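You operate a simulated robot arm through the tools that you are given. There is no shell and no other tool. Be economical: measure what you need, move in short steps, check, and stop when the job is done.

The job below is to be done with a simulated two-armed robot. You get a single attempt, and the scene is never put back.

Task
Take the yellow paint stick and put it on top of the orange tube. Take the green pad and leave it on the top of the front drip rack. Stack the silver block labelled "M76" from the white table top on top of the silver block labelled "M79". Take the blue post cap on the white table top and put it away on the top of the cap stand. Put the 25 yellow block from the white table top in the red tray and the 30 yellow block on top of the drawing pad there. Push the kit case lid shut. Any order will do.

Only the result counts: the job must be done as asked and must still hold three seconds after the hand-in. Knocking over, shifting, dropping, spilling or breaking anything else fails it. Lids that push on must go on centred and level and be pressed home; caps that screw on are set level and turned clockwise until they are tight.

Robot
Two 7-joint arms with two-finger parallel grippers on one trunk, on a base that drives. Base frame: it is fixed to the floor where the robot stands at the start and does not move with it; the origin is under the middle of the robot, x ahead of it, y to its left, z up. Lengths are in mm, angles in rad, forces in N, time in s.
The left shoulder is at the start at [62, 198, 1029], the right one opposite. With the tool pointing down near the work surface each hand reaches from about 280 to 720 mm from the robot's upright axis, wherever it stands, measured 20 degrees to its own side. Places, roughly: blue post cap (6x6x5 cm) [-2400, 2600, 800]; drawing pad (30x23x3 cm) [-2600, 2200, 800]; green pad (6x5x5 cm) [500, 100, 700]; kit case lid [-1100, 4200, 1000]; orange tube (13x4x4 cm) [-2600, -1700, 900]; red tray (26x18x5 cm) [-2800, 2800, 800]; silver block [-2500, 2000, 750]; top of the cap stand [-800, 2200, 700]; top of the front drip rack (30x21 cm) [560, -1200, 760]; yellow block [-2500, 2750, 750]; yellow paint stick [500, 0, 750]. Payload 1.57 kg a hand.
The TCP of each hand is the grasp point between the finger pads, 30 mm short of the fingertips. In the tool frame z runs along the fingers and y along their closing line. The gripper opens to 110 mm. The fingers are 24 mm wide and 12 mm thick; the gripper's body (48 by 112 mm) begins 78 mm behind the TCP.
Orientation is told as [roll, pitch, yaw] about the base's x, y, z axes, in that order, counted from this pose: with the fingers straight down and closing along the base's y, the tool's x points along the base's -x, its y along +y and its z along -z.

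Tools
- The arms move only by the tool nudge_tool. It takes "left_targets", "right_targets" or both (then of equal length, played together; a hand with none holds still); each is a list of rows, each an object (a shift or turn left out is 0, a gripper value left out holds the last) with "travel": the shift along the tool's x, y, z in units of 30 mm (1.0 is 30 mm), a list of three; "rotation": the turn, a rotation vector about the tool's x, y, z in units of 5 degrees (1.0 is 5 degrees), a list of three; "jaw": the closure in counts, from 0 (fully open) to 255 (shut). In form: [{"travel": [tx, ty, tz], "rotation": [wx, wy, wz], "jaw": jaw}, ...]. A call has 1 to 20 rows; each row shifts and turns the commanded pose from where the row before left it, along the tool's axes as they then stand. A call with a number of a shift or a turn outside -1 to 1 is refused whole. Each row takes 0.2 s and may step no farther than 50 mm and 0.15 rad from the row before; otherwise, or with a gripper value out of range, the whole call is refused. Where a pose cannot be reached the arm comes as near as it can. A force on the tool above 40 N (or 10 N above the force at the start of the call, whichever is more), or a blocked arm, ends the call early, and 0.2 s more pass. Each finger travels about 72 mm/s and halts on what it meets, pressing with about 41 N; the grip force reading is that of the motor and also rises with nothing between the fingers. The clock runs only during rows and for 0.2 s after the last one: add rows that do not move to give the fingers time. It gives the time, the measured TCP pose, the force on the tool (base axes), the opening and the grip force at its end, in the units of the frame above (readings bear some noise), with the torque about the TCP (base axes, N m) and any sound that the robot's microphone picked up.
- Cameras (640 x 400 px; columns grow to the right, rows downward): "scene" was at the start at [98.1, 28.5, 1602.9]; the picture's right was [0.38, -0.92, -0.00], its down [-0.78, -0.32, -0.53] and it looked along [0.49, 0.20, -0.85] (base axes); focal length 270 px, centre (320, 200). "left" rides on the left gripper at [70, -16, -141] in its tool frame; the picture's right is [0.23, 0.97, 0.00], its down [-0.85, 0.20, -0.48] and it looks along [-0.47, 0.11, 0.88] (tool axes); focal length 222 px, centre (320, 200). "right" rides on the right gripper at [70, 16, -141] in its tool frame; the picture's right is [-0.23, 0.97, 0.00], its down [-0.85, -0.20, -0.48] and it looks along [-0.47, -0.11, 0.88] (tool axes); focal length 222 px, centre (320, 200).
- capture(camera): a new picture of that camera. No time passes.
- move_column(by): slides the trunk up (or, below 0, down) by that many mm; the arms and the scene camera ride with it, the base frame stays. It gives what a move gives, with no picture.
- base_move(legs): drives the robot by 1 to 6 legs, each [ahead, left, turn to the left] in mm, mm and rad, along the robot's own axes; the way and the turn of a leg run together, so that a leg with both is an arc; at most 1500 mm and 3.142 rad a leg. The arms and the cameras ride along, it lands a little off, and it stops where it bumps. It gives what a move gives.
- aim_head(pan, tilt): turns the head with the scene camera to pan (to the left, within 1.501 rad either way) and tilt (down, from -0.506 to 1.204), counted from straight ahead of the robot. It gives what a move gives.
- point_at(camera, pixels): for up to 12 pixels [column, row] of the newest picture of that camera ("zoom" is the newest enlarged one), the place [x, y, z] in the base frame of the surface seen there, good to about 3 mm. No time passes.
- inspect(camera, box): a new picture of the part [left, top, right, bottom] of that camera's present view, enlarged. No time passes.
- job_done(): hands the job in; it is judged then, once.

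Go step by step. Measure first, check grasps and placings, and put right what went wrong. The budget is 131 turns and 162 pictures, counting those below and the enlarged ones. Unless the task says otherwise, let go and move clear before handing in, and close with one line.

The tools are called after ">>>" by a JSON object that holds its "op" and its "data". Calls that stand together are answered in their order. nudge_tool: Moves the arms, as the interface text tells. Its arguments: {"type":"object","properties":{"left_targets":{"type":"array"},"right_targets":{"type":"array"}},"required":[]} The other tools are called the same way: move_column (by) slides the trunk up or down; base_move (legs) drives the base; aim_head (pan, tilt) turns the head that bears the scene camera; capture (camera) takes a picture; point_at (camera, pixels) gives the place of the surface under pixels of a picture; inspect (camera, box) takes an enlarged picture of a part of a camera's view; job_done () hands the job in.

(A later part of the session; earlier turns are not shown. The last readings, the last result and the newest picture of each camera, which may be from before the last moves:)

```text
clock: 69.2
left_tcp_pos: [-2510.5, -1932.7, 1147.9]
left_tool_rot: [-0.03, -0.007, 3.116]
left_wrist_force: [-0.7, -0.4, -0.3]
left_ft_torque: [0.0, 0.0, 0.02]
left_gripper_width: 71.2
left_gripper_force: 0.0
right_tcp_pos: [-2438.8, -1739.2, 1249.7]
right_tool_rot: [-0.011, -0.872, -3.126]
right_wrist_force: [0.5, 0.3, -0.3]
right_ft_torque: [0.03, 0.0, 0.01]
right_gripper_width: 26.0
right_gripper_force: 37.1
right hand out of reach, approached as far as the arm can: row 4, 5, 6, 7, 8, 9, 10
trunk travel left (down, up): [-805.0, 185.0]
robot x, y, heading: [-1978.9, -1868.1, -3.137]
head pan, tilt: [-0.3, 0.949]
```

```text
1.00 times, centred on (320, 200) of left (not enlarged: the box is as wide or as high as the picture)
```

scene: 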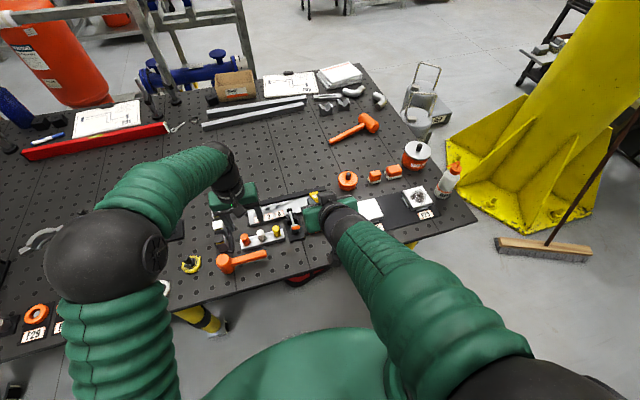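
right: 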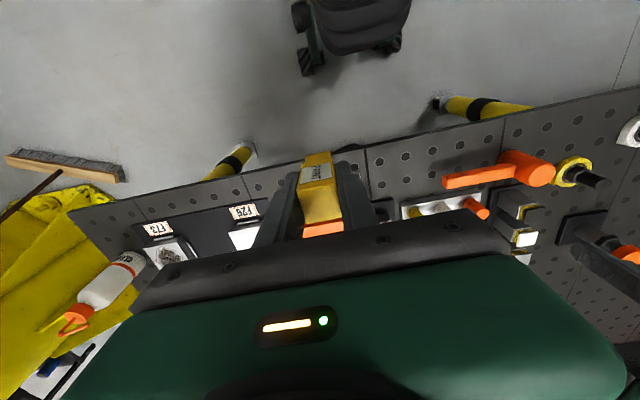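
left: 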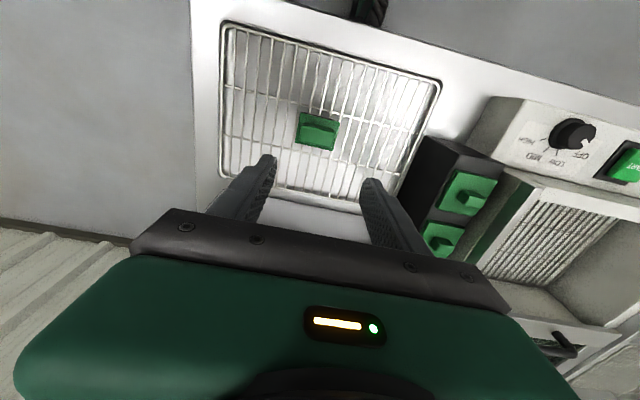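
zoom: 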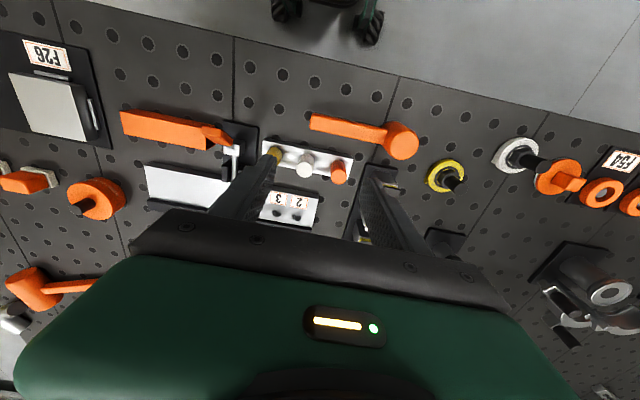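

The left camera shows the tube clearly at (160,128). I will measure it, and undo the right hand's pitch.

>>> {"op": "inspect", "data": {"camera": "left", "box": [90, 90, 280, 210]}}

>>> {"op": "point_at", "data": {"camera": "left", "pixels": [[124, 113], [203, 126], [122, 133], [200, 146], [160, 128], [140, 122], [185, 135], [215, 133], [230, 155], [222, 138], [160, 105], [245, 150]]}}

>>> {"op": "nudge_tool", "data": {"right_targets": [{"rotation": [0, 1, 0]}, {"rotation": [0, 1, 0]}, {"rotation": [0, 1, 0]}, {"rotation": [0, 1, 0]}, {"rotation": [0, 1, 0]}, {"rotation": [0, 1, 0]}, {"rotation": [0, 1, 0]}, {"rotation": [0, 1, 0]}, {"rotation": [0, 1, 0]}, {"rotation": [0, 1, 0]}, {}]}}

```text
3.33 times, centred on (185, 150) of left
```

zoom: 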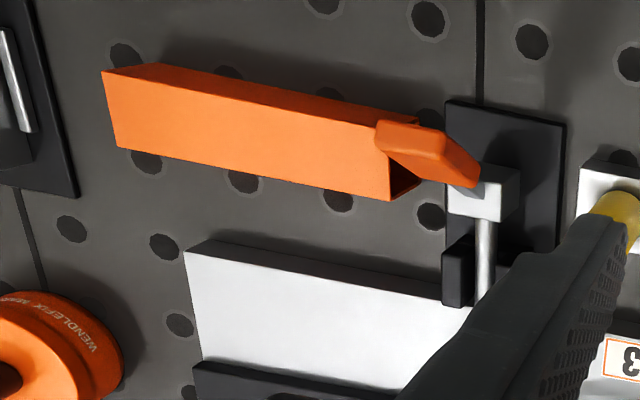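

```text
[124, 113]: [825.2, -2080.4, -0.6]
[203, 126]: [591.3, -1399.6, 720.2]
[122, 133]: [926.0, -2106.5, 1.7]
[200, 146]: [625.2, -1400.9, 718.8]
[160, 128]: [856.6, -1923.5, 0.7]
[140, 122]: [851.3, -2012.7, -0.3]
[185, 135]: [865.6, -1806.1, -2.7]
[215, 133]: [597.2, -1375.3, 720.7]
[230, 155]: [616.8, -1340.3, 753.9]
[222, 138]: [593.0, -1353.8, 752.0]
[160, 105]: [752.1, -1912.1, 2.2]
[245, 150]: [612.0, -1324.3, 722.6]
```

```text
clock: 71.6
left_tcp_pos: [-2507.1, -1933.2, 1148.0]
left_tool_rot: [-0.031, -0.006, 3.116]
left_wrist_force: [0.9, 0.2, 0.0]
left_ft_torque: [-0.01, 0.01, 0.0]
left_gripper_width: 71.0
left_gripper_force: 0.1
right_tcp_pos: [-2438.4, -1739.1, 1250.3]
right_tool_rot: [-0.007, -0.008, -3.137]
right_wrist_force: [0.3, 0.1, -0.4]
right_ft_torque: [-0.01, 0.0, -0.01]
right_gripper_width: 26.1
right_gripper_force: 37.8
trunk travel left (down, up): [-805.0, 185.0]
robot x, y, heading: [-1971.7, -1868.5, -3.13]
head pan, tilt: [-0.3, 0.949]
```

Those points used an old picture; I will measure on the enlarged one.

>>> {"op": "point_at", "data": {"camera": "zoom", "pixels": [[112, 85], [125, 143], [250, 128], [370, 140], [385, 192], [260, 105], [240, 155], [425, 140], [470, 175], [130, 75], [480, 205], [340, 40]]}}

```text
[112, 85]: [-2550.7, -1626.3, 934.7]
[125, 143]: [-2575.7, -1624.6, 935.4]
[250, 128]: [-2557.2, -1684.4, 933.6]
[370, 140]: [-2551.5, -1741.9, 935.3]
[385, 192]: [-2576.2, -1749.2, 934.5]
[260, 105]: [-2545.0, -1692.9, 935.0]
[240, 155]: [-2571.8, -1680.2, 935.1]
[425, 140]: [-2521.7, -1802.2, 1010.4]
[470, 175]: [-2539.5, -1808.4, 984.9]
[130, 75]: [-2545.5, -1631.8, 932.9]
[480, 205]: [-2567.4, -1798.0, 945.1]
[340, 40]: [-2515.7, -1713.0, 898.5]
```

The tube's top is at z 935, centred at (-2560,-1687), and the clamp handle is clear of it at y -1800. I will measure the lower end of the stick from the scene camera.

>>> {"op": "aim_head", "data": {"pan": -0.3, "tilt": 0.9}}

>>> {"op": "inspect", "data": {"camera": "scene", "box": [280, 150, 380, 250]}}

```text
clock: 72.2
left_tcp_pos: [-2510.3, -1933.7, 1147.9]
left_tool_rot: [-0.028, -0.007, 3.116]
left_wrist_force: [0.8, 0.2, 0.2]
left_ft_torque: [-0.01, -0.01, 0.01]
left_gripper_width: 71.1
left_gripper_force: 0.2
right_tcp_pos: [-2438.9, -1739.8, 1250.2]
right_tool_rot: [-0.007, -0.009, -3.137]
right_wrist_force: [0.3, -0.4, -1.3]
right_ft_torque: [-0.01, -0.01, 0.0]
right_gripper_width: 25.9
right_gripper_force: 37.4
trunk travel left (down, up): [-805.0, 185.0]
robot x, y, heading: [-1972.6, -1870.7, -3.14]
head pan, tilt: [-0.3, 0.901]
```

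```text
4.00 times, centred on (330, 200) of scene
```

zoom: 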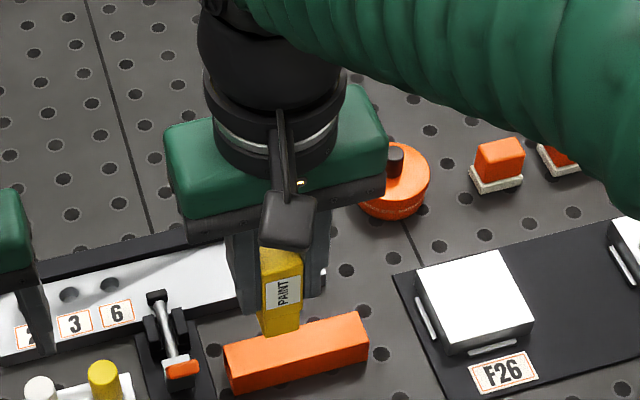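

>>> {"op": "point_at", "data": {"camera": "zoom", "pixels": [[280, 334], [266, 330], [297, 326], [282, 320], [278, 308], [280, 255], [280, 338], [240, 305]]}}

>>> {"op": "inspect", "data": {"camera": "scene", "box": [335, 205, 365, 240]}}

```text
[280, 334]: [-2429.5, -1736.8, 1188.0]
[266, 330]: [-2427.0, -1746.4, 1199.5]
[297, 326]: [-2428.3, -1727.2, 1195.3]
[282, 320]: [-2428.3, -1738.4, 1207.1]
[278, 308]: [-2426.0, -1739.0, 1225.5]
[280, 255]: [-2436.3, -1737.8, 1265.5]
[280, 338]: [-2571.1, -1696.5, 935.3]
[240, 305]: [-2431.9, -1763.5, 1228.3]
```

```text
11.43 times, centred on (350, 222) of scene
```

zoom: 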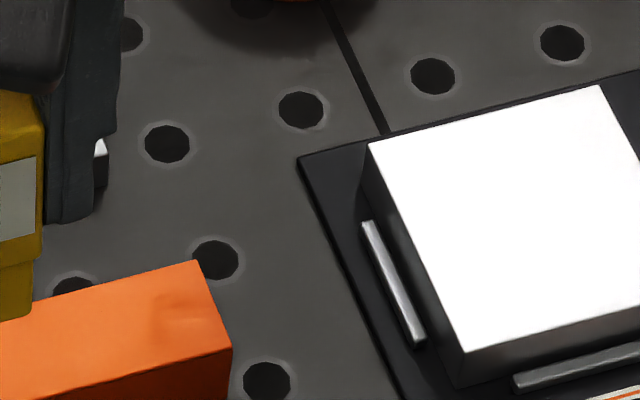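

The stick's lower part is about 20 mm wide and ends about 63 mm below the TCP, so it can stand upright on the 38 mm wide tube. I will bring it over the tube's middle at z 1010.

>>> {"op": "nudge_tool", "data": {"right_targets": [{"travel": [-0.81, -0.35, 0.5]}, {"travel": [-0.81, -0.35, 0.5]}, {"travel": [-0.81, -0.35, 0.5]}, {"travel": [-0.81, -0.35, 0.5]}, {"travel": [-0.81, -0.35, 0.5]}, {"travel": [0, 0, 0.9]}, {"travel": [0, 0, 0.9]}, {"travel": [0, 0, 0.9]}, {"travel": [0, 0, 0.9]}, {"travel": [0, 0, 0.9]}, {"travel": [0, 0, 0.9]}, {}, {}]}}

>>> {"op": "inspect", "data": {"camera": "scene", "box": [280, 150, 380, 250]}}

>>> {"op": "inspect", "data": {"camera": "left", "box": [60, 60, 260, 200]}}

```text
clock: 75.0
left_tcp_pos: [-2508.6, -1932.1, 1148.5]
left_tool_rot: [-0.03, -0.006, 3.116]
left_wrist_force: [0.0, -1.1, 0.3]
left_ft_torque: [-0.02, 0.0, 0.03]
left_gripper_width: 71.2
left_gripper_force: 0.1
right_tcp_pos: [-2563.2, -1685.5, 1013.4]
right_tool_rot: [-0.008, -0.008, -3.134]
right_wrist_force: [0.0, -0.1, -0.7]
right_ft_torque: [-0.03, -0.02, 0.01]
right_gripper_width: 26.0
right_gripper_force: 37.6
trunk travel left (down, up): [-805.0, 185.0]
robot x, y, heading: [-1973.6, -1872.8, -3.132]
head pan, tilt: [-0.3, 0.901]
```

```text
4.00 times, centred on (330, 200) of scene
```

zoom: 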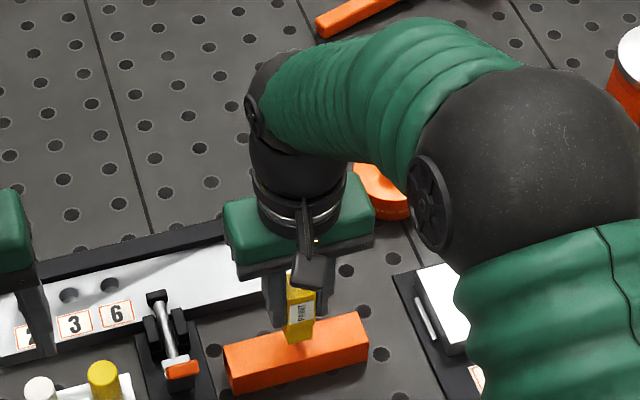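

```text
2.86 times, centred on (160, 130) of left
```

zoom: 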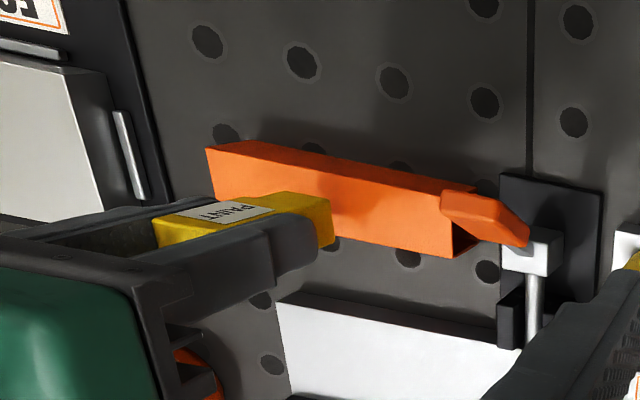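

The stick is above the tube's middle. I will nudge 3 mm toward the robot and step down slowly to touch.

>>> {"op": "nudge_tool", "data": {"right_targets": [{"travel": [0.1, 0, 0.2]}, {}, {"travel": [0, 0, 0.12]}, {}, {"travel": [0, 0, 0.06]}, {}, {"travel": [0, 0, 0.05]}, {}, {}]}}

```text
clock: 77.0
left_tcp_pos: [-2509.3, -1932.4, 1147.9]
left_tool_rot: [-0.031, -0.007, 3.115]
left_wrist_force: [-0.1, 0.8, 0.0]
left_ft_torque: [-0.03, -0.02, -0.02]
left_gripper_width: 71.0
left_gripper_force: 0.0
right_tcp_pos: [-2559.3, -1684.2, 1001.2]
right_tool_rot: [-0.007, -0.007, -3.136]
right_wrist_force: [-0.3, 0.5, -0.6]
right_ft_torque: [0.01, 0.01, -0.01]
right_gripper_width: 26.3
right_gripper_force: 37.5
trunk travel left (down, up): [-805.0, 185.0]
robot x, y, heading: [-1976.2, -1867.7, -3.142]
head pan, tilt: [-0.3, 0.901]
```

>>> {"op": "nudge_tool", "data": {"right_targets": [{"travel": [0, 0, 0.05]}, {}, {"travel": [0, 0, 0.05]}, {}, {}]}}

```text
clock: 78.2
left_tcp_pos: [-2511.2, -1932.3, 1147.1]
left_tool_rot: [-0.03, -0.007, 3.115]
left_wrist_force: [0.3, -0.2, -0.2]
left_ft_torque: [0.0, 0.01, 0.0]
left_gripper_width: 71.5
left_gripper_force: 0.1
right_tcp_pos: [-2559.6, -1684.7, 997.5]
right_tool_rot: [-0.007, -0.006, -3.135]
right_wrist_force: [0.3, 0.6, -0.1]
right_ft_torque: [-0.01, -0.01, 0.01]
right_gripper_width: 26.1
right_gripper_force: 38.1
trunk travel left (down, up): [-805.0, 185.0]
robot x, y, heading: [-1970.4, -1869.0, -3.136]
head pan, tilt: [-0.3, 0.901]
```

>>> {"op": "nudge_tool", "data": {"right_targets": [{"travel": [0, 0, 0.04]}, {}, {"travel": [0, 0, 0.04]}, {}, {}]}}

>>> {"op": "inspect", "data": {"camera": "scene", "box": [330, 200, 380, 250]}}

```text
clock: 79.4
left_tcp_pos: [-2508.2, -1932.8, 1148.7]
left_tool_rot: [-0.032, -0.007, 3.114]
left_wrist_force: [0.1, 0.2, -1.3]
left_ft_torque: [0.0, 0.0, 0.02]
left_gripper_width: 70.9
left_gripper_force: 0.0
right_tcp_pos: [-2559.5, -1684.6, 996.6]
right_tool_rot: [-0.007, -0.009, -3.134]
right_wrist_force: [-1.3, 3.0, 10.8]
right_ft_torque: [0.05, -0.04, 0.01]
right_gripper_width: 26.0
right_gripper_force: 36.8
trunk travel left (down, up): [-805.0, 185.0]
robot x, y, heading: [-1975.9, -1868.0, -3.135]
head pan, tilt: [-0.3, 0.901]
```

```text
8.00 times, centred on (355, 225) of scene
```

zoom: 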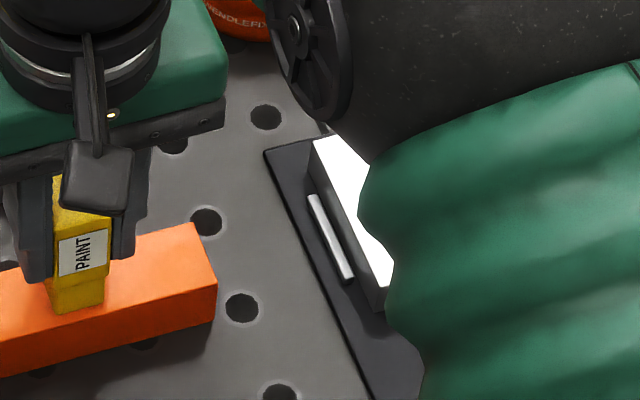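

The stick touches the tube (10.8 N) and looks centred. I will open partway, wait and rise.

>>> {"op": "nudge_tool", "data": {"right_targets": [{"jaw": 185}, {"jaw": 165}, {"jaw": 130}, {}, {}, {"travel": [0, 0, -0.3]}, {"travel": [0, 0, -0.5]}, {"travel": [0, 0, -0.9]}, {"travel": [0, 0, -1]}, {"travel": [0, 0, -1]}, {"travel": [0, 0, -1]}, {}]}}

>>> {"op": "inspect", "data": {"camera": "scene", "box": [280, 150, 380, 250]}}

>>> {"op": "inspect", "data": {"camera": "left", "box": [60, 60, 260, 200]}}

```text
clock: 82.0
left_tcp_pos: [-2511.3, -1931.8, 1148.0]
left_tool_rot: [-0.029, -0.008, 3.114]
left_wrist_force: [0.9, -0.1, 0.5]
left_ft_torque: [-0.03, 0.02, -0.02]
left_gripper_width: 71.4
left_gripper_force: 0.1
right_tcp_pos: [-2560.8, -1686.2, 1137.6]
right_tool_rot: [-0.007, -0.007, -3.136]
right_wrist_force: [0.6, -0.1, -0.1]
right_ft_torque: [-0.04, -0.01, -0.03]
right_gripper_width: 53.9
right_gripper_force: 0.0
trunk travel left (down, up): [-805.0, 185.0]
robot x, y, heading: [-1978.5, -1871.9, -3.139]
head pan, tilt: [-0.3, 0.901]
```

```text
4.00 times, centred on (330, 200) of scene
```

zoom: 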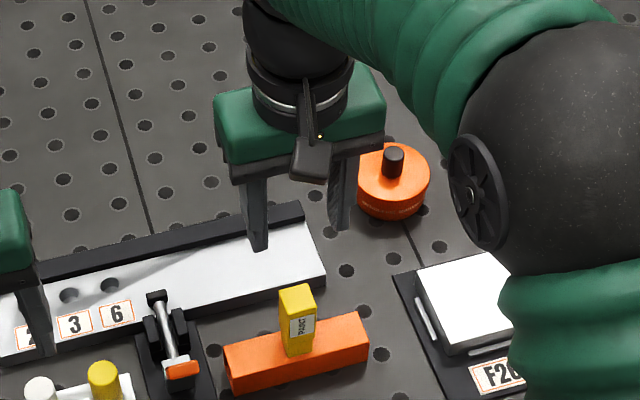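

```text
2.86 times, centred on (160, 130) of left
```

zoom: 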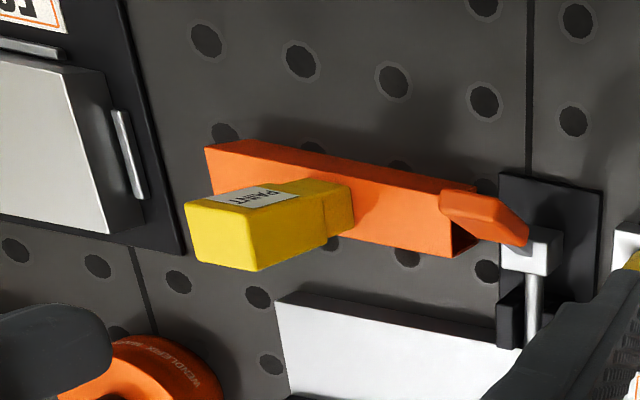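

The yellow stick stands on the tube. Next I will tuck both arms in, back off and look toward +y for a route.

>>> {"op": "nudge_tool", "data": {"right_targets": [{"travel": [1, 0, 0]}, {"travel": [1, 0, 0]}, {"travel": [1, 0, 0]}, {"travel": [1, 0, 0]}, {"travel": [1, 0, 0]}, {"travel": [1, 0, 0]}, {"travel": [1, 0, 0]}, {}], "left_targets": [{"travel": [1, 0.5, 0]}, {"travel": [1, 0.5, 0]}, {"travel": [1, 0.5, 0]}, {"travel": [1, 0.5, 0]}, {"travel": [1, 0.5, 0]}, {}, {}, {}]}}

>>> {"op": "base_move", "data": {"legs": [[-300, 0, 0], [0, 0, -1.57]]}}

>>> {"op": "aim_head", "data": {"pan": 0.5, "tilt": 0.3}}

>>> {"op": "capture", "data": {"camera": "scene"}}

>>> {"op": "aim_head", "data": {"pan": -0.4, "tilt": 0.3}}

>>> {"op": "capture", "data": {"camera": "scene"}}

```text
clock: 83.8
left_tcp_pos: [-2360.8, -2012.1, 1143.4]
left_tool_rot: [-0.03, -0.008, 3.115]
left_wrist_force: [-0.2, 0.5, -0.2]
left_ft_torque: [-0.01, 0.02, 0.0]
left_gripper_width: 71.4
left_gripper_force: 0.1
right_tcp_pos: [-2349.2, -1685.5, 1134.5]
right_tool_rot: [-0.006, -0.008, -3.136]
right_wrist_force: [-0.9, 0.1, 0.0]
right_ft_torque: [-0.01, 0.01, 0.04]
right_gripper_width: 54.2
right_gripper_force: 0.0
trunk travel left (down, up): [-805.0, 185.0]
robot x, y, heading: [-1977.3, -1865.9, -3.133]
head pan, tilt: [-0.3, 0.901]
```

```text
clock: 89.6
left_tcp_pos: [-1826.3, -1483.2, 1142.4]
left_tool_rot: [-0.031, -0.006, 1.569]
left_wrist_force: [0.5, 0.1, 0.7]
left_ft_torque: [0.01, 0.01, 0.0]
left_gripper_width: 71.3
left_gripper_force: 0.1
right_tcp_pos: [-1499.7, -1488.0, 1135.5]
right_tool_rot: [-0.007, -0.01, 1.599]
right_wrist_force: [0.3, 0.6, -0.1]
right_ft_torque: [-0.02, 0.02, 0.01]
right_gripper_width: 53.9
right_gripper_force: 0.2
trunk travel left (down, up): [-805.0, 185.0]
robot x, y, heading: [-1675.2, -1866.0, 1.599]
head pan, tilt: [-0.3, 0.901]
```

```text
clock: 90.8
left_tcp_pos: [-1826.2, -1484.2, 1142.5]
left_tool_rot: [-0.03, -0.006, 1.569]
left_wrist_force: [-0.2, 1.1, 0.0]
left_ft_torque: [0.02, 0.0, 0.02]
left_gripper_width: 71.0
left_gripper_force: 0.0
right_tcp_pos: [-1499.6, -1489.7, 1135.3]
right_tool_rot: [-0.006, -0.01, 1.601]
right_wrist_force: [-0.2, -0.7, -0.4]
right_ft_torque: [0.04, 0.01, 0.02]
right_gripper_width: 53.8
right_gripper_force: 0.1
trunk travel left (down, up): [-805.0, 185.0]
robot x, y, heading: [-1675.2, -1867.7, 1.599]
head pan, tilt: [0.499, 0.3]
```

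```text
119 pictures are left
```

scene: 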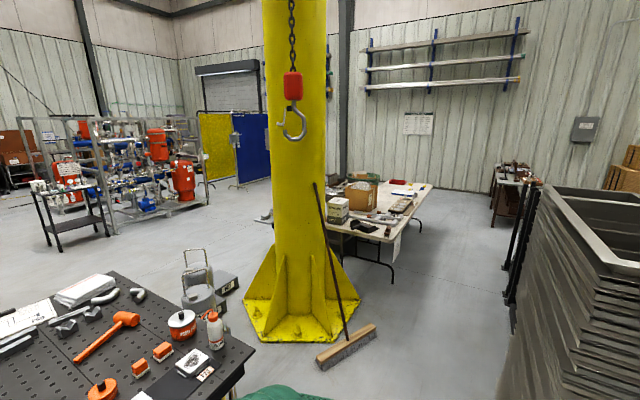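

```text
clock: 92.0
left_tcp_pos: [-1827.2, -1484.5, 1142.0]
left_tool_rot: [-0.029, -0.007, 1.571]
left_wrist_force: [0.3, -0.3, 0.3]
left_ft_torque: [0.02, -0.02, 0.0]
left_gripper_width: 71.5
left_gripper_force: 0.0
right_tcp_pos: [-1498.4, -1489.0, 1135.1]
right_tool_rot: [-0.007, -0.007, 1.601]
right_wrist_force: [-0.5, 0.5, -0.5]
right_ft_torque: [0.01, 0.0, 0.0]
right_gripper_width: 53.8
right_gripper_force: 0.0
trunk travel left (down, up): [-805.0, 185.0]
robot x, y, heading: [-1673.6, -1867.0, 1.604]
head pan, tilt: [-0.4, 0.3]
```

```text
118 pictures are left
```

scene: 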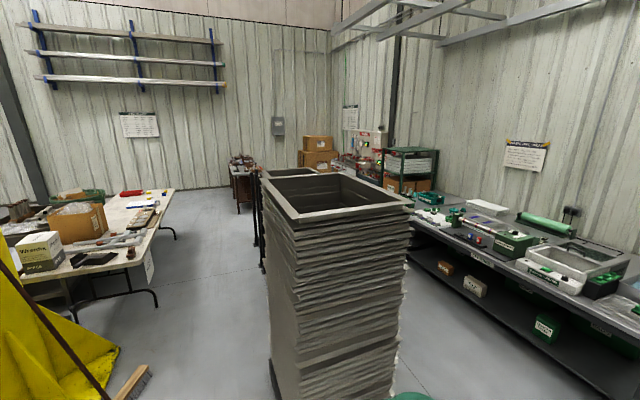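

There is a corridor between the stack and the yellow pillar and white table. I will measure the edges.

>>> {"op": "point_at", "data": {"camera": "scene", "pixels": [[275, 390], [262, 190], [120, 350], [150, 370], [157, 305], [174, 190], [262, 268], [240, 212], [100, 235], [150, 230], [240, 165], [255, 172]]}}

>>> {"op": "inspect", "data": {"camera": "scene", "box": [0, 140, 320, 340]}}

```text
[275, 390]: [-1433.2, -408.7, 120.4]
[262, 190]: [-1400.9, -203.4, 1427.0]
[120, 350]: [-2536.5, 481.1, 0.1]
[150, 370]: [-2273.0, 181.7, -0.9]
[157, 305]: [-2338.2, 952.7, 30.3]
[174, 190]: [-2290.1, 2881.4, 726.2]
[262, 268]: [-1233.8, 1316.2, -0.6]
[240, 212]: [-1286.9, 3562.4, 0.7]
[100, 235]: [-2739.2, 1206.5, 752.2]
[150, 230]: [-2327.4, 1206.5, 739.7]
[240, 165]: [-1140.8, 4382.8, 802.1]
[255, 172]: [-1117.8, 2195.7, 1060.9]
```

```text
2.00 times, centred on (160, 240) of scene
```

zoom: 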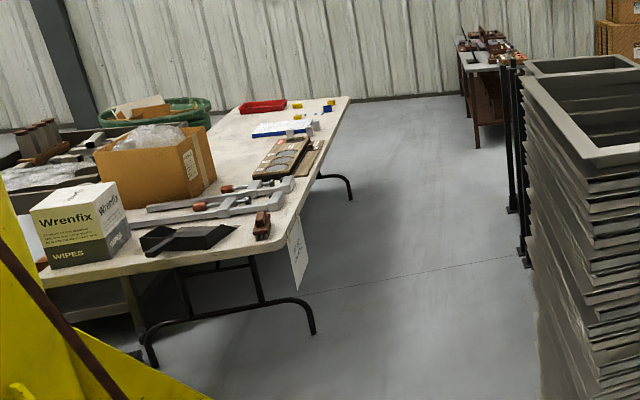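

White table spans y 1200–2900 with its edge at x -2300; the corridor runs from x -2270 to -1430. I need the elbows' width before driving through.

>>> {"op": "aim_head", "data": {"pan": 0.0, "tilt": 1.1}}

>>> {"op": "capture", "data": {"camera": "scene"}}

>>> {"op": "point_at", "data": {"camera": "scene", "pixels": [[100, 250], [60, 250], [540, 250], [580, 250], [120, 330], [520, 330], [320, 350], [320, 250]]}}

```text
clock: 93.1
left_tcp_pos: [-1828.7, -1485.0, 1142.3]
left_tool_rot: [-0.03, -0.008, 1.569]
left_wrist_force: [-0.1, 0.5, 0.2]
left_ft_torque: [0.01, 0.0, 0.03]
left_gripper_width: 71.2
left_gripper_force: 0.0
right_tcp_pos: [-1498.6, -1488.7, 1136.0]
right_tool_rot: [-0.007, -0.009, 1.601]
right_wrist_force: [0.6, -0.7, 0.0]
right_ft_torque: [-0.02, -0.01, -0.01]
right_gripper_width: 53.7
right_gripper_force: 0.0
trunk travel left (down, up): [-805.0, 185.0]
robot x, y, heading: [-1674.7, -1868.2, 1.599]
head pan, tilt: [0.0, 1.1]
```

```text
116 pictures are left
```

scene: 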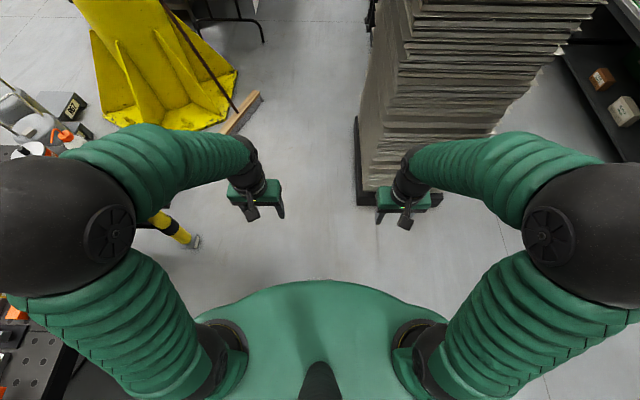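

```text
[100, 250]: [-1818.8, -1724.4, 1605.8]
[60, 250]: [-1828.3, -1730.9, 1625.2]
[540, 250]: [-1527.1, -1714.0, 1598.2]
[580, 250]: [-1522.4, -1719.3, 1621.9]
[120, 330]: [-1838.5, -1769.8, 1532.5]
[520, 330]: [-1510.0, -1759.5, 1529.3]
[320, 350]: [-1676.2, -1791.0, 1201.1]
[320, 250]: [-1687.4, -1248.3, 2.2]
```

The elbows ride high (z≈1600) and the hands stay within ±200 mm, so the corridor centred on x -1850 is passable. I will shift left and drive to y≈ 900.

>>> {"op": "base_move", "data": {"legs": [[0, 0, -0.03], [0, 175, 0], [1400, 0, 0], [1400, 0, 0]]}}

>>> {"op": "aim_head", "data": {"pan": 0.5, "tilt": 0.6}}

>>> {"op": "capture", "data": {"camera": "scene"}}

```text
clock: 108.1
left_tcp_pos: [-1969.7, 1325.7, 1143.0]
left_tool_rot: [-0.028, -0.009, 1.533]
left_wrist_force: [0.4, -0.3, 0.2]
left_ft_torque: [-0.01, -0.01, -0.02]
left_gripper_width: 71.3
left_gripper_force: 0.0
right_tcp_pos: [-1642.3, 1308.3, 1135.9]
right_tool_rot: [-0.005, -0.009, 1.566]
right_wrist_force: [-0.1, 0.0, -0.3]
right_ft_torque: [0.0, -0.01, 0.02]
right_gripper_width: 53.7
right_gripper_force: 0.0
trunk travel left (down, up): [-805.0, 185.0]
robot x, y, heading: [-1830.8, 935.9, 1.565]
head pan, tilt: [0.0, 1.1]
```

```text
clock: 109.0
left_tcp_pos: [-1969.5, 1324.9, 1143.6]
left_tool_rot: [-0.029, -0.008, 1.535]
left_wrist_force: [-1.4, 0.3, 0.0]
left_ft_torque: [0.03, 0.02, 0.02]
left_gripper_width: 71.2
left_gripper_force: 0.0
right_tcp_pos: [-1641.1, 1310.4, 1136.8]
right_tool_rot: [-0.006, -0.009, 1.564]
right_wrist_force: [-1.0, -0.3, 0.1]
right_ft_torque: [0.02, -0.01, 0.01]
right_gripper_width: 53.9
right_gripper_force: 0.0
trunk travel left (down, up): [-805.0, 185.0]
robot x, y, heading: [-1830.0, 936.1, 1.569]
head pan, tilt: [0.499, 0.6]
```

```text
115 pictures are left
```

scene: 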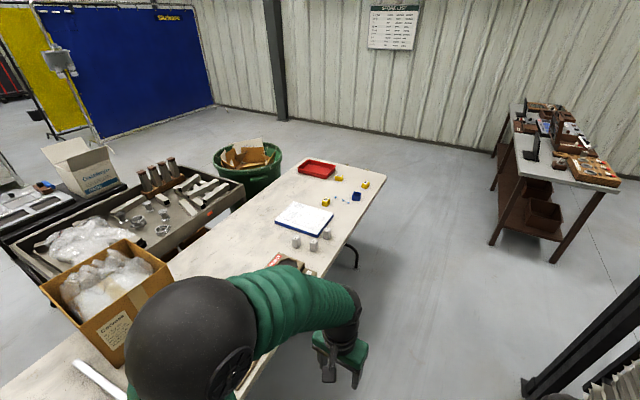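

The table's items are visible: drawing pad (305,218), red tray (316,170), yellow blocks, silver blocks and blue cap. I will drive on to y≈2330 and turn to face the table.

>>> {"op": "base_move", "data": {"legs": [[1400, 0, 0], [0, 0, 1.57]]}}

>>> {"op": "aim_head", "data": {"pan": -0.1, "tilt": 0.8}}

>>> {"op": "capture", "data": {"camera": "scene"}}

```text
clock: 119.7
left_tcp_pos: [-2216.8, 2199.3, 1143.5]
left_tool_rot: [-0.03, -0.009, 3.062]
left_wrist_force: [-0.8, -0.7, 0.7]
left_ft_torque: [-0.01, 0.0, 0.01]
left_gripper_width: 71.0
left_gripper_force: 0.1
right_tcp_pos: [-2186.7, 2525.4, 1137.0]
right_tool_rot: [-0.007, -0.009, 3.095]
right_wrist_force: [-0.5, 0.1, 0.2]
right_ft_torque: [0.03, -0.01, -0.01]
right_gripper_width: 53.9
right_gripper_force: 0.1
trunk travel left (down, up): [-805.0, 185.0]
robot x, y, heading: [-1826.0, 2325.7, 3.094]
head pan, tilt: [0.499, 0.6]
```

```text
clock: 120.7
left_tcp_pos: [-2215.7, 2199.5, 1143.4]
left_tool_rot: [-0.03, -0.01, 3.063]
left_wrist_force: [-0.4, 0.2, 0.0]
left_ft_torque: [-0.02, -0.01, -0.01]
left_gripper_width: 71.2
left_gripper_force: 0.0
right_tcp_pos: [-2186.8, 2526.8, 1135.5]
right_tool_rot: [-0.006, -0.011, 3.094]
right_wrist_force: [-0.4, -0.8, 0.4]
right_ft_torque: [-0.02, 0.0, 0.01]
right_gripper_width: 54.0
right_gripper_force: 0.0
trunk travel left (down, up): [-805.0, 185.0]
robot x, y, heading: [-1823.6, 2320.1, 3.098]
head pan, tilt: [-0.099, 0.799]
```

```text
114 pictures are left
```

scene: 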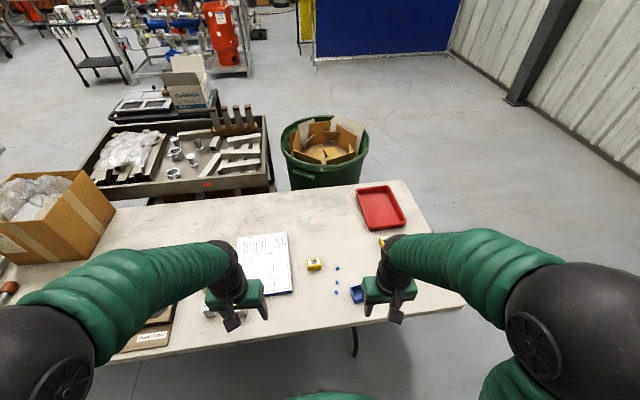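

I will straighten the heading, lower the trunk back and look at the table with all cameras.

>>> {"op": "base_move", "data": {"legs": [[0, 0, 0.045]]}}

>>> {"op": "move_column", "data": {"by": -180}}

>>> {"op": "capture", "data": {"camera": "left"}}

>>> {"op": "capture", "data": {"camera": "right"}}

>>> {"op": "inspect", "data": {"camera": "scene", "box": [180, 120, 480, 300]}}

```text
clock: 121.5
left_tcp_pos: [-2208.8, 2181.0, 1142.7]
left_tool_rot: [-0.029, -0.009, 3.108]
left_wrist_force: [-0.1, 0.4, 0.8]
left_ft_torque: [0.01, -0.01, 0.01]
left_gripper_width: 71.1
left_gripper_force: 0.0
right_tcp_pos: [-2194.6, 2508.9, 1135.8]
right_tool_rot: [-0.009, -0.01, 3.139]
right_wrist_force: [0.1, 0.3, 0.0]
right_ft_torque: [0.0, -0.01, 0.04]
right_gripper_width: 53.7
right_gripper_force: 0.2
trunk travel left (down, up): [-805.0, 185.0]
robot x, y, heading: [-1823.1, 2324.4, 3.139]
head pan, tilt: [-0.099, 0.799]
```

```text
clock: 123.5
left_tcp_pos: [-2209.3, 2180.9, 964.2]
left_tool_rot: [-0.031, -0.009, 3.108]
left_wrist_force: [0.0, 0.1, -0.4]
left_ft_torque: [-0.01, 0.03, 0.01]
left_gripper_width: 71.3
left_gripper_force: 0.1
right_tcp_pos: [-2192.6, 2510.3, 956.5]
right_tool_rot: [-0.007, -0.01, 3.14]
right_wrist_force: [-0.2, -0.1, -0.3]
right_ft_torque: [0.03, 0.03, -0.01]
right_gripper_width: 53.9
right_gripper_force: 0.1
trunk travel left (down, up): [-625.0, 365.0]
robot x, y, heading: [-1823.4, 2325.8, 3.141]
head pan, tilt: [-0.099, 0.799]
```

```text
113 pictures are left
```

left: 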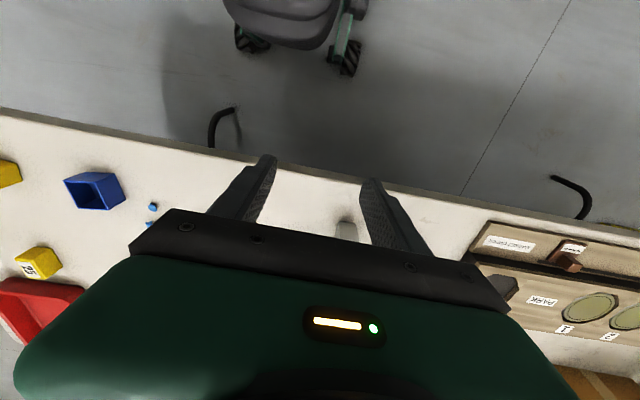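

```text
112 pictures are left
```

right: 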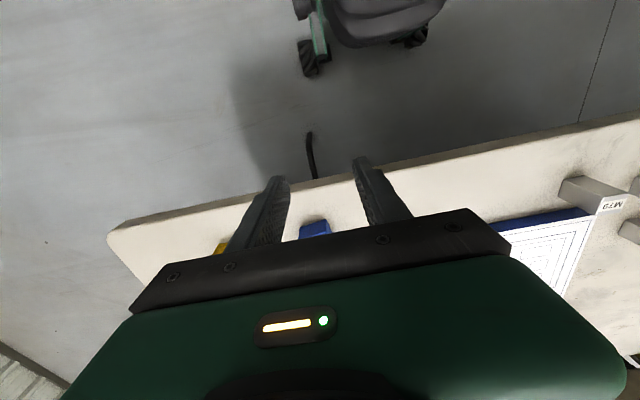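

```text
2.13 times, centred on (330, 210) of scene
```

zoom: 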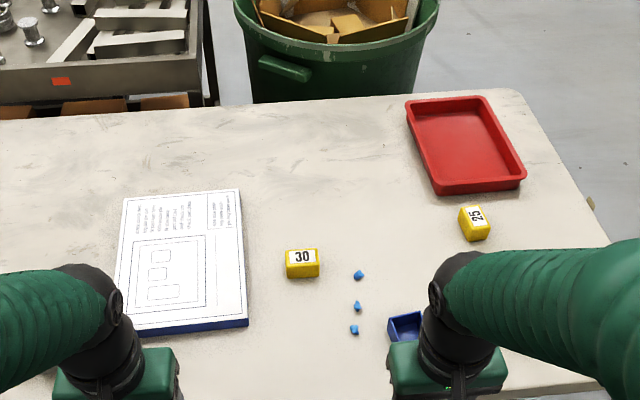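

I can see the 30 block at zoom (302,264), the 25 block (474,224), the tray (465,145), the cap (405,327) and the drawing pad (185,260). I will measure them.

>>> {"op": "point_at", "data": {"camera": "zoom", "pixels": [[302, 256], [302, 272], [286, 252], [318, 252], [478, 214], [470, 230], [463, 212], [489, 232], [465, 150], [185, 220], [185, 290], [405, 320]]}}

>>> {"op": "point_at", "data": {"camera": "left", "pixels": [[65, 180], [85, 207], [125, 200], [110, 173], [95, 190], [152, 207], [38, 250], [8, 170], [346, 225], [345, 238], [90, 200], [350, 180]]}}

```text
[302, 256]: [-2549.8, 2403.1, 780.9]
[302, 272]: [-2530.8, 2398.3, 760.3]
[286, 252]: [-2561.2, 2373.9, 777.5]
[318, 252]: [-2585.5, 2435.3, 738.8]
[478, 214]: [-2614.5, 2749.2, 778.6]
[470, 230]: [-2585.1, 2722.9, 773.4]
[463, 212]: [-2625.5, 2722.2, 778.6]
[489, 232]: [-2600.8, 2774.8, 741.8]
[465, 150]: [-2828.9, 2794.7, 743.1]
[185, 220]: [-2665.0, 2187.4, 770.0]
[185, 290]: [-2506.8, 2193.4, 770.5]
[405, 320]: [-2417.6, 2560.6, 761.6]
```

```text
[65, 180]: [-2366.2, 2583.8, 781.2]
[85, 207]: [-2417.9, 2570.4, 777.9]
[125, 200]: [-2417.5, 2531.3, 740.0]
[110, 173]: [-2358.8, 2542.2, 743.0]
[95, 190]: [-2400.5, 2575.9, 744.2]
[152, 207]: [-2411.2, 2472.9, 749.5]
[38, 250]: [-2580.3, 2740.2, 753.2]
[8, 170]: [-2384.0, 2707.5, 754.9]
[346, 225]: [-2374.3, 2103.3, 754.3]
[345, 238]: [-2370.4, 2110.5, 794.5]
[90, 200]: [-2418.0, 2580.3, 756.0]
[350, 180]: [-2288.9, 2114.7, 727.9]
```

The tray lies too deep for this side, so I'll handle the 25 block from the table's end later. I will advance and move the left hand out over the silver blocks to read their labels.

>>> {"op": "base_move", "data": {"legs": [[80, 0, 0]]}}

>>> {"op": "nudge_tool", "data": {"left_targets": [{"travel": [-0.9, 0.3, -1], "rotation": [0.35, 0, 0]}, {"travel": [-0.9, 0.3, -1]}, {"travel": [-0.9, 0.3, 0]}, {"travel": [-0.9, 0.3, 0]}, {"travel": [-0.9, 0.3, 0]}, {"travel": [-0.9, 0.3, 0]}, {}], "right_targets": [{"travel": [0, -1, -1]}, {"travel": [0, -1, -1]}, {"travel": [0, -1, -1]}, {"travel": [0, -1, 0]}, {}, {}, {}]}}

>>> {"op": "capture", "data": {"camera": "left"}}

>>> {"op": "capture", "data": {"camera": "scene"}}

```text
clock: 124.5
left_tcp_pos: [-2285.4, 2182.1, 965.8]
left_tool_rot: [-0.03, -0.011, 3.109]
left_wrist_force: [-0.3, 0.0, -0.1]
left_ft_torque: [-0.01, 0.02, -0.01]
left_gripper_width: 71.3
left_gripper_force: 0.1
right_tcp_pos: [-2270.0, 2509.3, 957.5]
right_tool_rot: [-0.007, -0.011, 3.141]
right_wrist_force: [0.0, 0.4, -1.2]
right_ft_torque: [0.0, 0.04, -0.01]
right_gripper_width: 54.1
right_gripper_force: 0.1
trunk travel left (down, up): [-625.0, 365.0]
robot x, y, heading: [-1900.1, 2322.1, 3.141]
head pan, tilt: [-0.099, 0.799]
```

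```text
clock: 126.1
left_tcp_pos: [-2446.4, 2130.9, 1021.8]
left_tool_rot: [-0.06, -0.007, 3.108]
left_wrist_force: [0.5, 0.1, 0.7]
left_ft_torque: [0.01, 0.02, 0.06]
left_gripper_width: 71.2
left_gripper_force: 0.0
right_tcp_pos: [-2268.6, 2628.6, 1047.5]
right_tool_rot: [-0.006, -0.01, 3.14]
right_wrist_force: [0.8, -0.5, 0.2]
right_ft_torque: [-0.02, 0.02, -0.04]
right_gripper_width: 53.6
right_gripper_force: 0.2
trunk travel left (down, up): [-625.0, 365.0]
robot x, y, heading: [-1902.2, 2326.2, 3.14]
head pan, tilt: [-0.099, 0.799]
```

```text
110 pictures are left
```

left: 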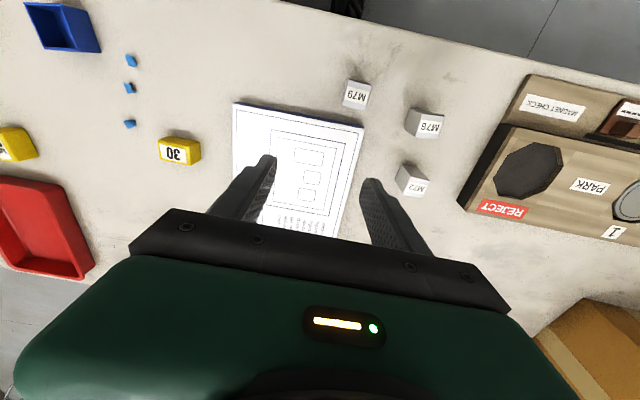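

```text
109 pictures are left
```

scene: 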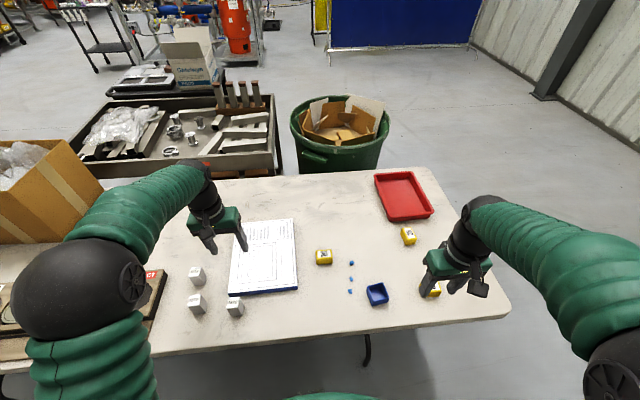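

Everything is in view: M79 (355,94), M76 (425,122) and a third silver block (413,180) in the left picture. I rolled the wrong way, so I'll correct it. Zooming to confirm labels.

>>> {"op": "inspect", "data": {"camera": "left", "box": [330, 60, 460, 210]}}

>>> {"op": "point_at", "data": {"camera": "zoom", "pixels": [[175, 55], [255, 60], [145, 100], [250, 115], [310, 130], [420, 140], [375, 160], [330, 205], [420, 190], [310, 270], [380, 320]]}}

>>> {"op": "inspect", "data": {"camera": "scene", "box": [180, 240, 320, 330]}}

>>> {"op": "point_at", "data": {"camera": "zoom", "pixels": [[208, 270], [255, 265], [210, 290], [260, 285], [40, 250], [90, 250], [40, 235], [95, 235], [250, 310], [70, 290], [80, 130], [450, 200]]}}

```text
2.67 times, centred on (395, 135) of left
```

zoom: 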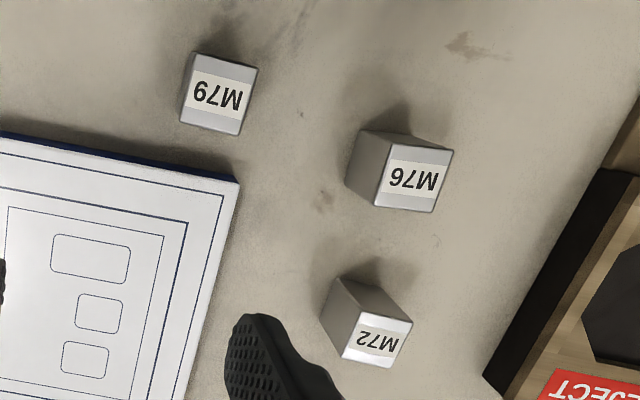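

```text
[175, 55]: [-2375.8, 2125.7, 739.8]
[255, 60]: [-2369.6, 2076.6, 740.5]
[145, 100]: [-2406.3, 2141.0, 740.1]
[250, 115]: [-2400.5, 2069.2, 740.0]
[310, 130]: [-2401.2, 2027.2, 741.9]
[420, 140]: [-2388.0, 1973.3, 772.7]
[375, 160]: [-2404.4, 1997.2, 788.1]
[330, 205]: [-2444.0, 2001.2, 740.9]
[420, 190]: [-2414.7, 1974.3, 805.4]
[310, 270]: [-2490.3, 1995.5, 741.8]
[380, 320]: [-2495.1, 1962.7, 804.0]
```

```text
4.44 times, centred on (250, 285) of scene
```

zoom: 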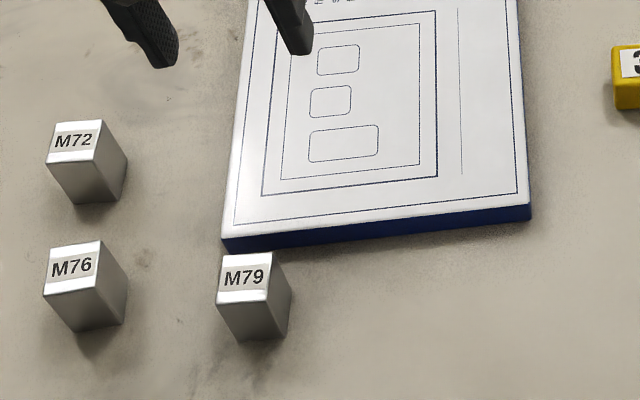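

```text
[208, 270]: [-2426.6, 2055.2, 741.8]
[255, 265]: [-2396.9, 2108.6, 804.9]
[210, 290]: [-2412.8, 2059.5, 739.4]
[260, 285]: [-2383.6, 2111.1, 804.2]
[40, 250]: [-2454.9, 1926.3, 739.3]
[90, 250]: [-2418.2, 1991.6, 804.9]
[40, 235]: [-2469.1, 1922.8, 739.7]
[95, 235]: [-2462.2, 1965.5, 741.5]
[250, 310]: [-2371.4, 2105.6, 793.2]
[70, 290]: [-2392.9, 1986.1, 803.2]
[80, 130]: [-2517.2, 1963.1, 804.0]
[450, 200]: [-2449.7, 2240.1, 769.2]
```

The labels confirm M76 at scene-zoom (72,268) and M79 at (245,273). I will measure the top corners.

>>> {"op": "point_at", "data": {"camera": "zoom", "pixels": [[228, 257], [270, 255], [264, 288], [220, 290], [54, 250], [97, 244], [98, 272], [48, 291], [270, 270], [224, 270], [100, 262], [51, 270]]}}

>>> {"op": "inspect", "data": {"camera": "scene", "box": [300, 230, 400, 310]}}

>>> {"op": "point_at", "data": {"camera": "zoom", "pixels": [[106, 129], [205, 129], [206, 160], [103, 162], [155, 145], [432, 375], [555, 360], [565, 440], [455, 470], [420, 380], [475, 425], [500, 410]]}}

```text
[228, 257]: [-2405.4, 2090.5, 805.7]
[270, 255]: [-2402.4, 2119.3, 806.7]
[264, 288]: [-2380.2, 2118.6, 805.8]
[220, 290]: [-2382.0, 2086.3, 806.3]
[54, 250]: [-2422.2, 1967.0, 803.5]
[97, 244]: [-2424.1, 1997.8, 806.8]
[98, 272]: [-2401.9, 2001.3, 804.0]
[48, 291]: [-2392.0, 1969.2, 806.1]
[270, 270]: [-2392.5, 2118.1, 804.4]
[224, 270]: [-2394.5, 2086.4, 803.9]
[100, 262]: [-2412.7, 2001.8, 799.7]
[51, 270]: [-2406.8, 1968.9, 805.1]
```

```text
5.00 times, centred on (350, 270) of scene
```

zoom: 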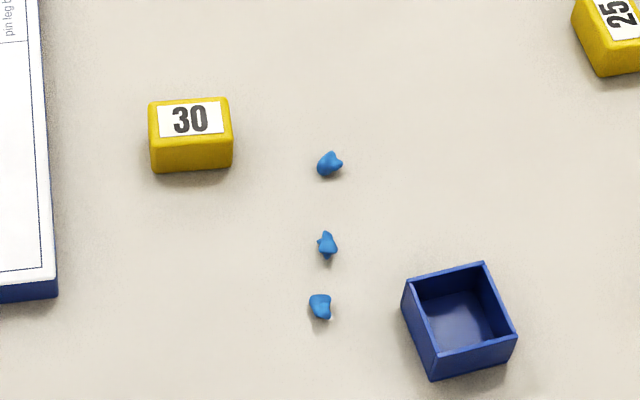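

```text
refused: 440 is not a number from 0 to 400
```

M79's top is centred near (-2392,2103) and M76's near (-2408,1984), turned about +6°. I will level the left hand, turn it to match and go above M76.

>>> {"op": "nudge_tool", "data": {"left_targets": [{"rotation": [-0.69, 0, -0.75], "jaw": 80}, {"rotation": [0, 0, -0.79]}, {"travel": [0.15, 1, 0.6]}, {"travel": [0.15, 1, 0.6]}, {"travel": [0.15, 1, 0.6]}, {"travel": [0.15, 1, 0.6]}, {"travel": [0.15, 1, 0.6]}, {"travel": [0, 0, 1]}, {"travel": [0, 0, 1]}, {}]}}

>>> {"op": "capture", "data": {"camera": "left"}}

>>> {"op": "inspect", "data": {"camera": "scene", "box": [300, 230, 400, 310]}}

>>> {"op": "point_at", "data": {"camera": "zoom", "pixels": [[155, 107], [226, 104], [230, 132], [155, 136], [190, 120], [412, 285], [482, 266], [514, 336], [437, 355], [450, 320], [600, 10], [190, 155]]}}

```text
clock: 128.3
left_tcp_pos: [-2412.1, 1983.5, 872.3]
left_tool_rot: [-0.002, -0.007, -3.041]
left_wrist_force: [-0.1, -0.4, 0.9]
left_ft_torque: [0.01, 0.02, -0.04]
left_gripper_width: 75.5
left_gripper_force: 0.1
right_tcp_pos: [-2269.5, 2628.8, 1048.4]
right_tool_rot: [-0.009, -0.009, 3.14]
right_wrist_force: [-0.3, -0.6, -0.3]
right_ft_torque: [-0.02, 0.02, -0.01]
right_gripper_width: 53.8
right_gripper_force: 0.0
trunk travel left (down, up): [-625.0, 365.0]
robot x, y, heading: [-1903.9, 2321.8, 3.136]
head pan, tilt: [-0.099, 0.799]
```

```text
105 pictures are left
```

left: 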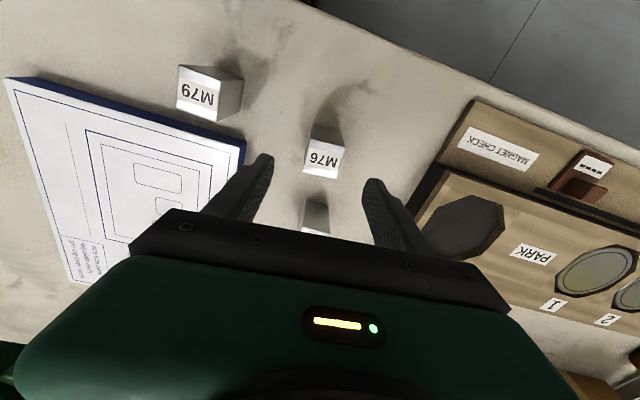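

```text
5.00 times, centred on (350, 270) of scene
```

zoom: 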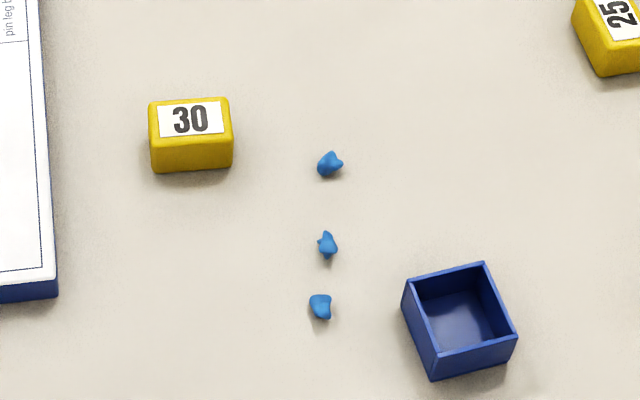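

```text
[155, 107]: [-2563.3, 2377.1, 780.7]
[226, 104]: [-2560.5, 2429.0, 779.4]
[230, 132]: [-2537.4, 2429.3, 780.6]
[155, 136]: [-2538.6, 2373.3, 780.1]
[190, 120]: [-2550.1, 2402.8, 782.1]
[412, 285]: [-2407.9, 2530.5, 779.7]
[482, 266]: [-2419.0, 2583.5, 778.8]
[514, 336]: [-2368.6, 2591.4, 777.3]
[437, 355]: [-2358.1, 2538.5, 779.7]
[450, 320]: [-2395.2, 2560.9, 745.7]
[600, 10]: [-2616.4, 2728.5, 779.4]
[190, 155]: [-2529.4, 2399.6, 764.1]
```

M76 lies between the open left fingers (325,150). I will lower to z 778, grip and lift.

>>> {"op": "nudge_tool", "data": {"left_targets": [{"travel": [0.1, 0, 0.78]}, {"travel": [0, 0, 0.78]}, {"travel": [0, 0, 0.78]}, {"travel": [0, 0, 0.78]}, {}, {"jaw": 255}, {}, {}, {}, {"travel": [0, 0, -0.5]}, {"travel": [0, 0, -1]}, {"travel": [0, 0, -1]}, {"travel": [0, 0, -1]}, {"rotation": [0, 0, 0.6]}, {"rotation": [0, 0, 0.6]}, {}]}}

>>> {"op": "capture", "data": {"camera": "left"}}

```text
clock: 131.7
left_tcp_pos: [-2409.7, 1982.9, 882.6]
left_tool_rot: [-0.001, -0.007, 3.137]
left_wrist_force: [-1.0, 0.0, -2.9]
left_ft_torque: [0.0, 0.0, -0.02]
left_gripper_width: 35.5
left_gripper_force: 40.8
right_tcp_pos: [-2268.7, 2627.3, 1047.8]
right_tool_rot: [-0.008, -0.01, 3.14]
right_wrist_force: [0.6, -0.5, 0.1]
right_ft_torque: [0.05, 0.01, 0.0]
right_gripper_width: 53.7
right_gripper_force: 0.1
trunk travel left (down, up): [-625.0, 365.0]
robot x, y, heading: [-1901.8, 2323.6, 3.139]
head pan, tilt: [-0.099, 0.799]
```

```text
103 pictures are left
```

left: 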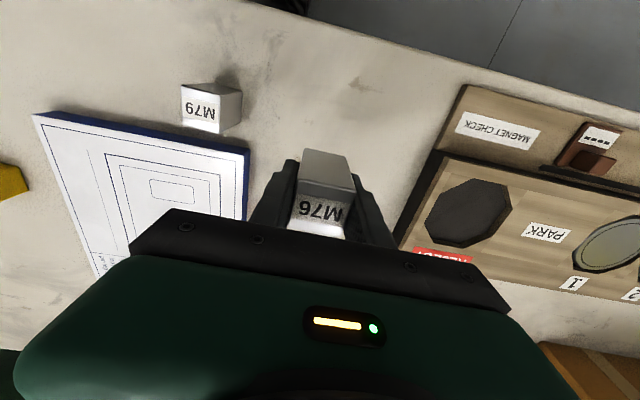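

M76 is gripped (35.5 mm). I will measure its top relative to the hand and M79's top again.

>>> {"op": "inspect", "data": {"camera": "left", "box": [160, 70, 360, 240]}}

>>> {"op": "point_at", "data": {"camera": "zoom", "pixels": [[72, 45], [178, 85], [75, 110], [180, 140], [125, 80], [190, 70], [425, 360], [580, 400], [430, 395], [590, 375], [500, 350], [530, 320]]}}

```text
2.35 times, centred on (260, 155) of left
```

zoom: 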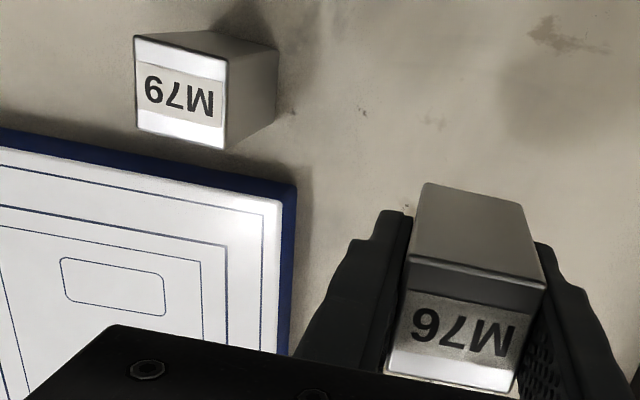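

```text
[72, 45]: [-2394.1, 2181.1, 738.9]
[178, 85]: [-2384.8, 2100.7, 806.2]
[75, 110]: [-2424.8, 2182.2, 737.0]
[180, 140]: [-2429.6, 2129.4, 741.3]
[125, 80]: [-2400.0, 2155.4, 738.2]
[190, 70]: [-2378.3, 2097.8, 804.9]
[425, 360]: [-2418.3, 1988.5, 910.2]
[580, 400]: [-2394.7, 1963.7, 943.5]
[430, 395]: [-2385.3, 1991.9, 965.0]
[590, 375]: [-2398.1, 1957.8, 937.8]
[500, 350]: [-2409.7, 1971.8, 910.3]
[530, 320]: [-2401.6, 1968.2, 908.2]
```

>>> {"op": "point_at", "data": {"camera": "zoom", "pixels": [[139, 40], [225, 60], [220, 145], [139, 128], [182, 92], [415, 268], [538, 292], [514, 385], [394, 365], [465, 325], [430, 190], [518, 210]]}}

```text
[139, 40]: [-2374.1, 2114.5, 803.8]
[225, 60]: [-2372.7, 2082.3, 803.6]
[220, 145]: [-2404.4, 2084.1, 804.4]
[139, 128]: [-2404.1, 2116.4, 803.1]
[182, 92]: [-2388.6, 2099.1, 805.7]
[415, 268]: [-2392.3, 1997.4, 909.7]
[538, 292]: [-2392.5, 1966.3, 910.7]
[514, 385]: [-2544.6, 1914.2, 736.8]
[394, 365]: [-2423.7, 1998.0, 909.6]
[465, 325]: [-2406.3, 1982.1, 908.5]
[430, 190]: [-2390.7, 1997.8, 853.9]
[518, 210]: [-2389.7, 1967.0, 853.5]
```

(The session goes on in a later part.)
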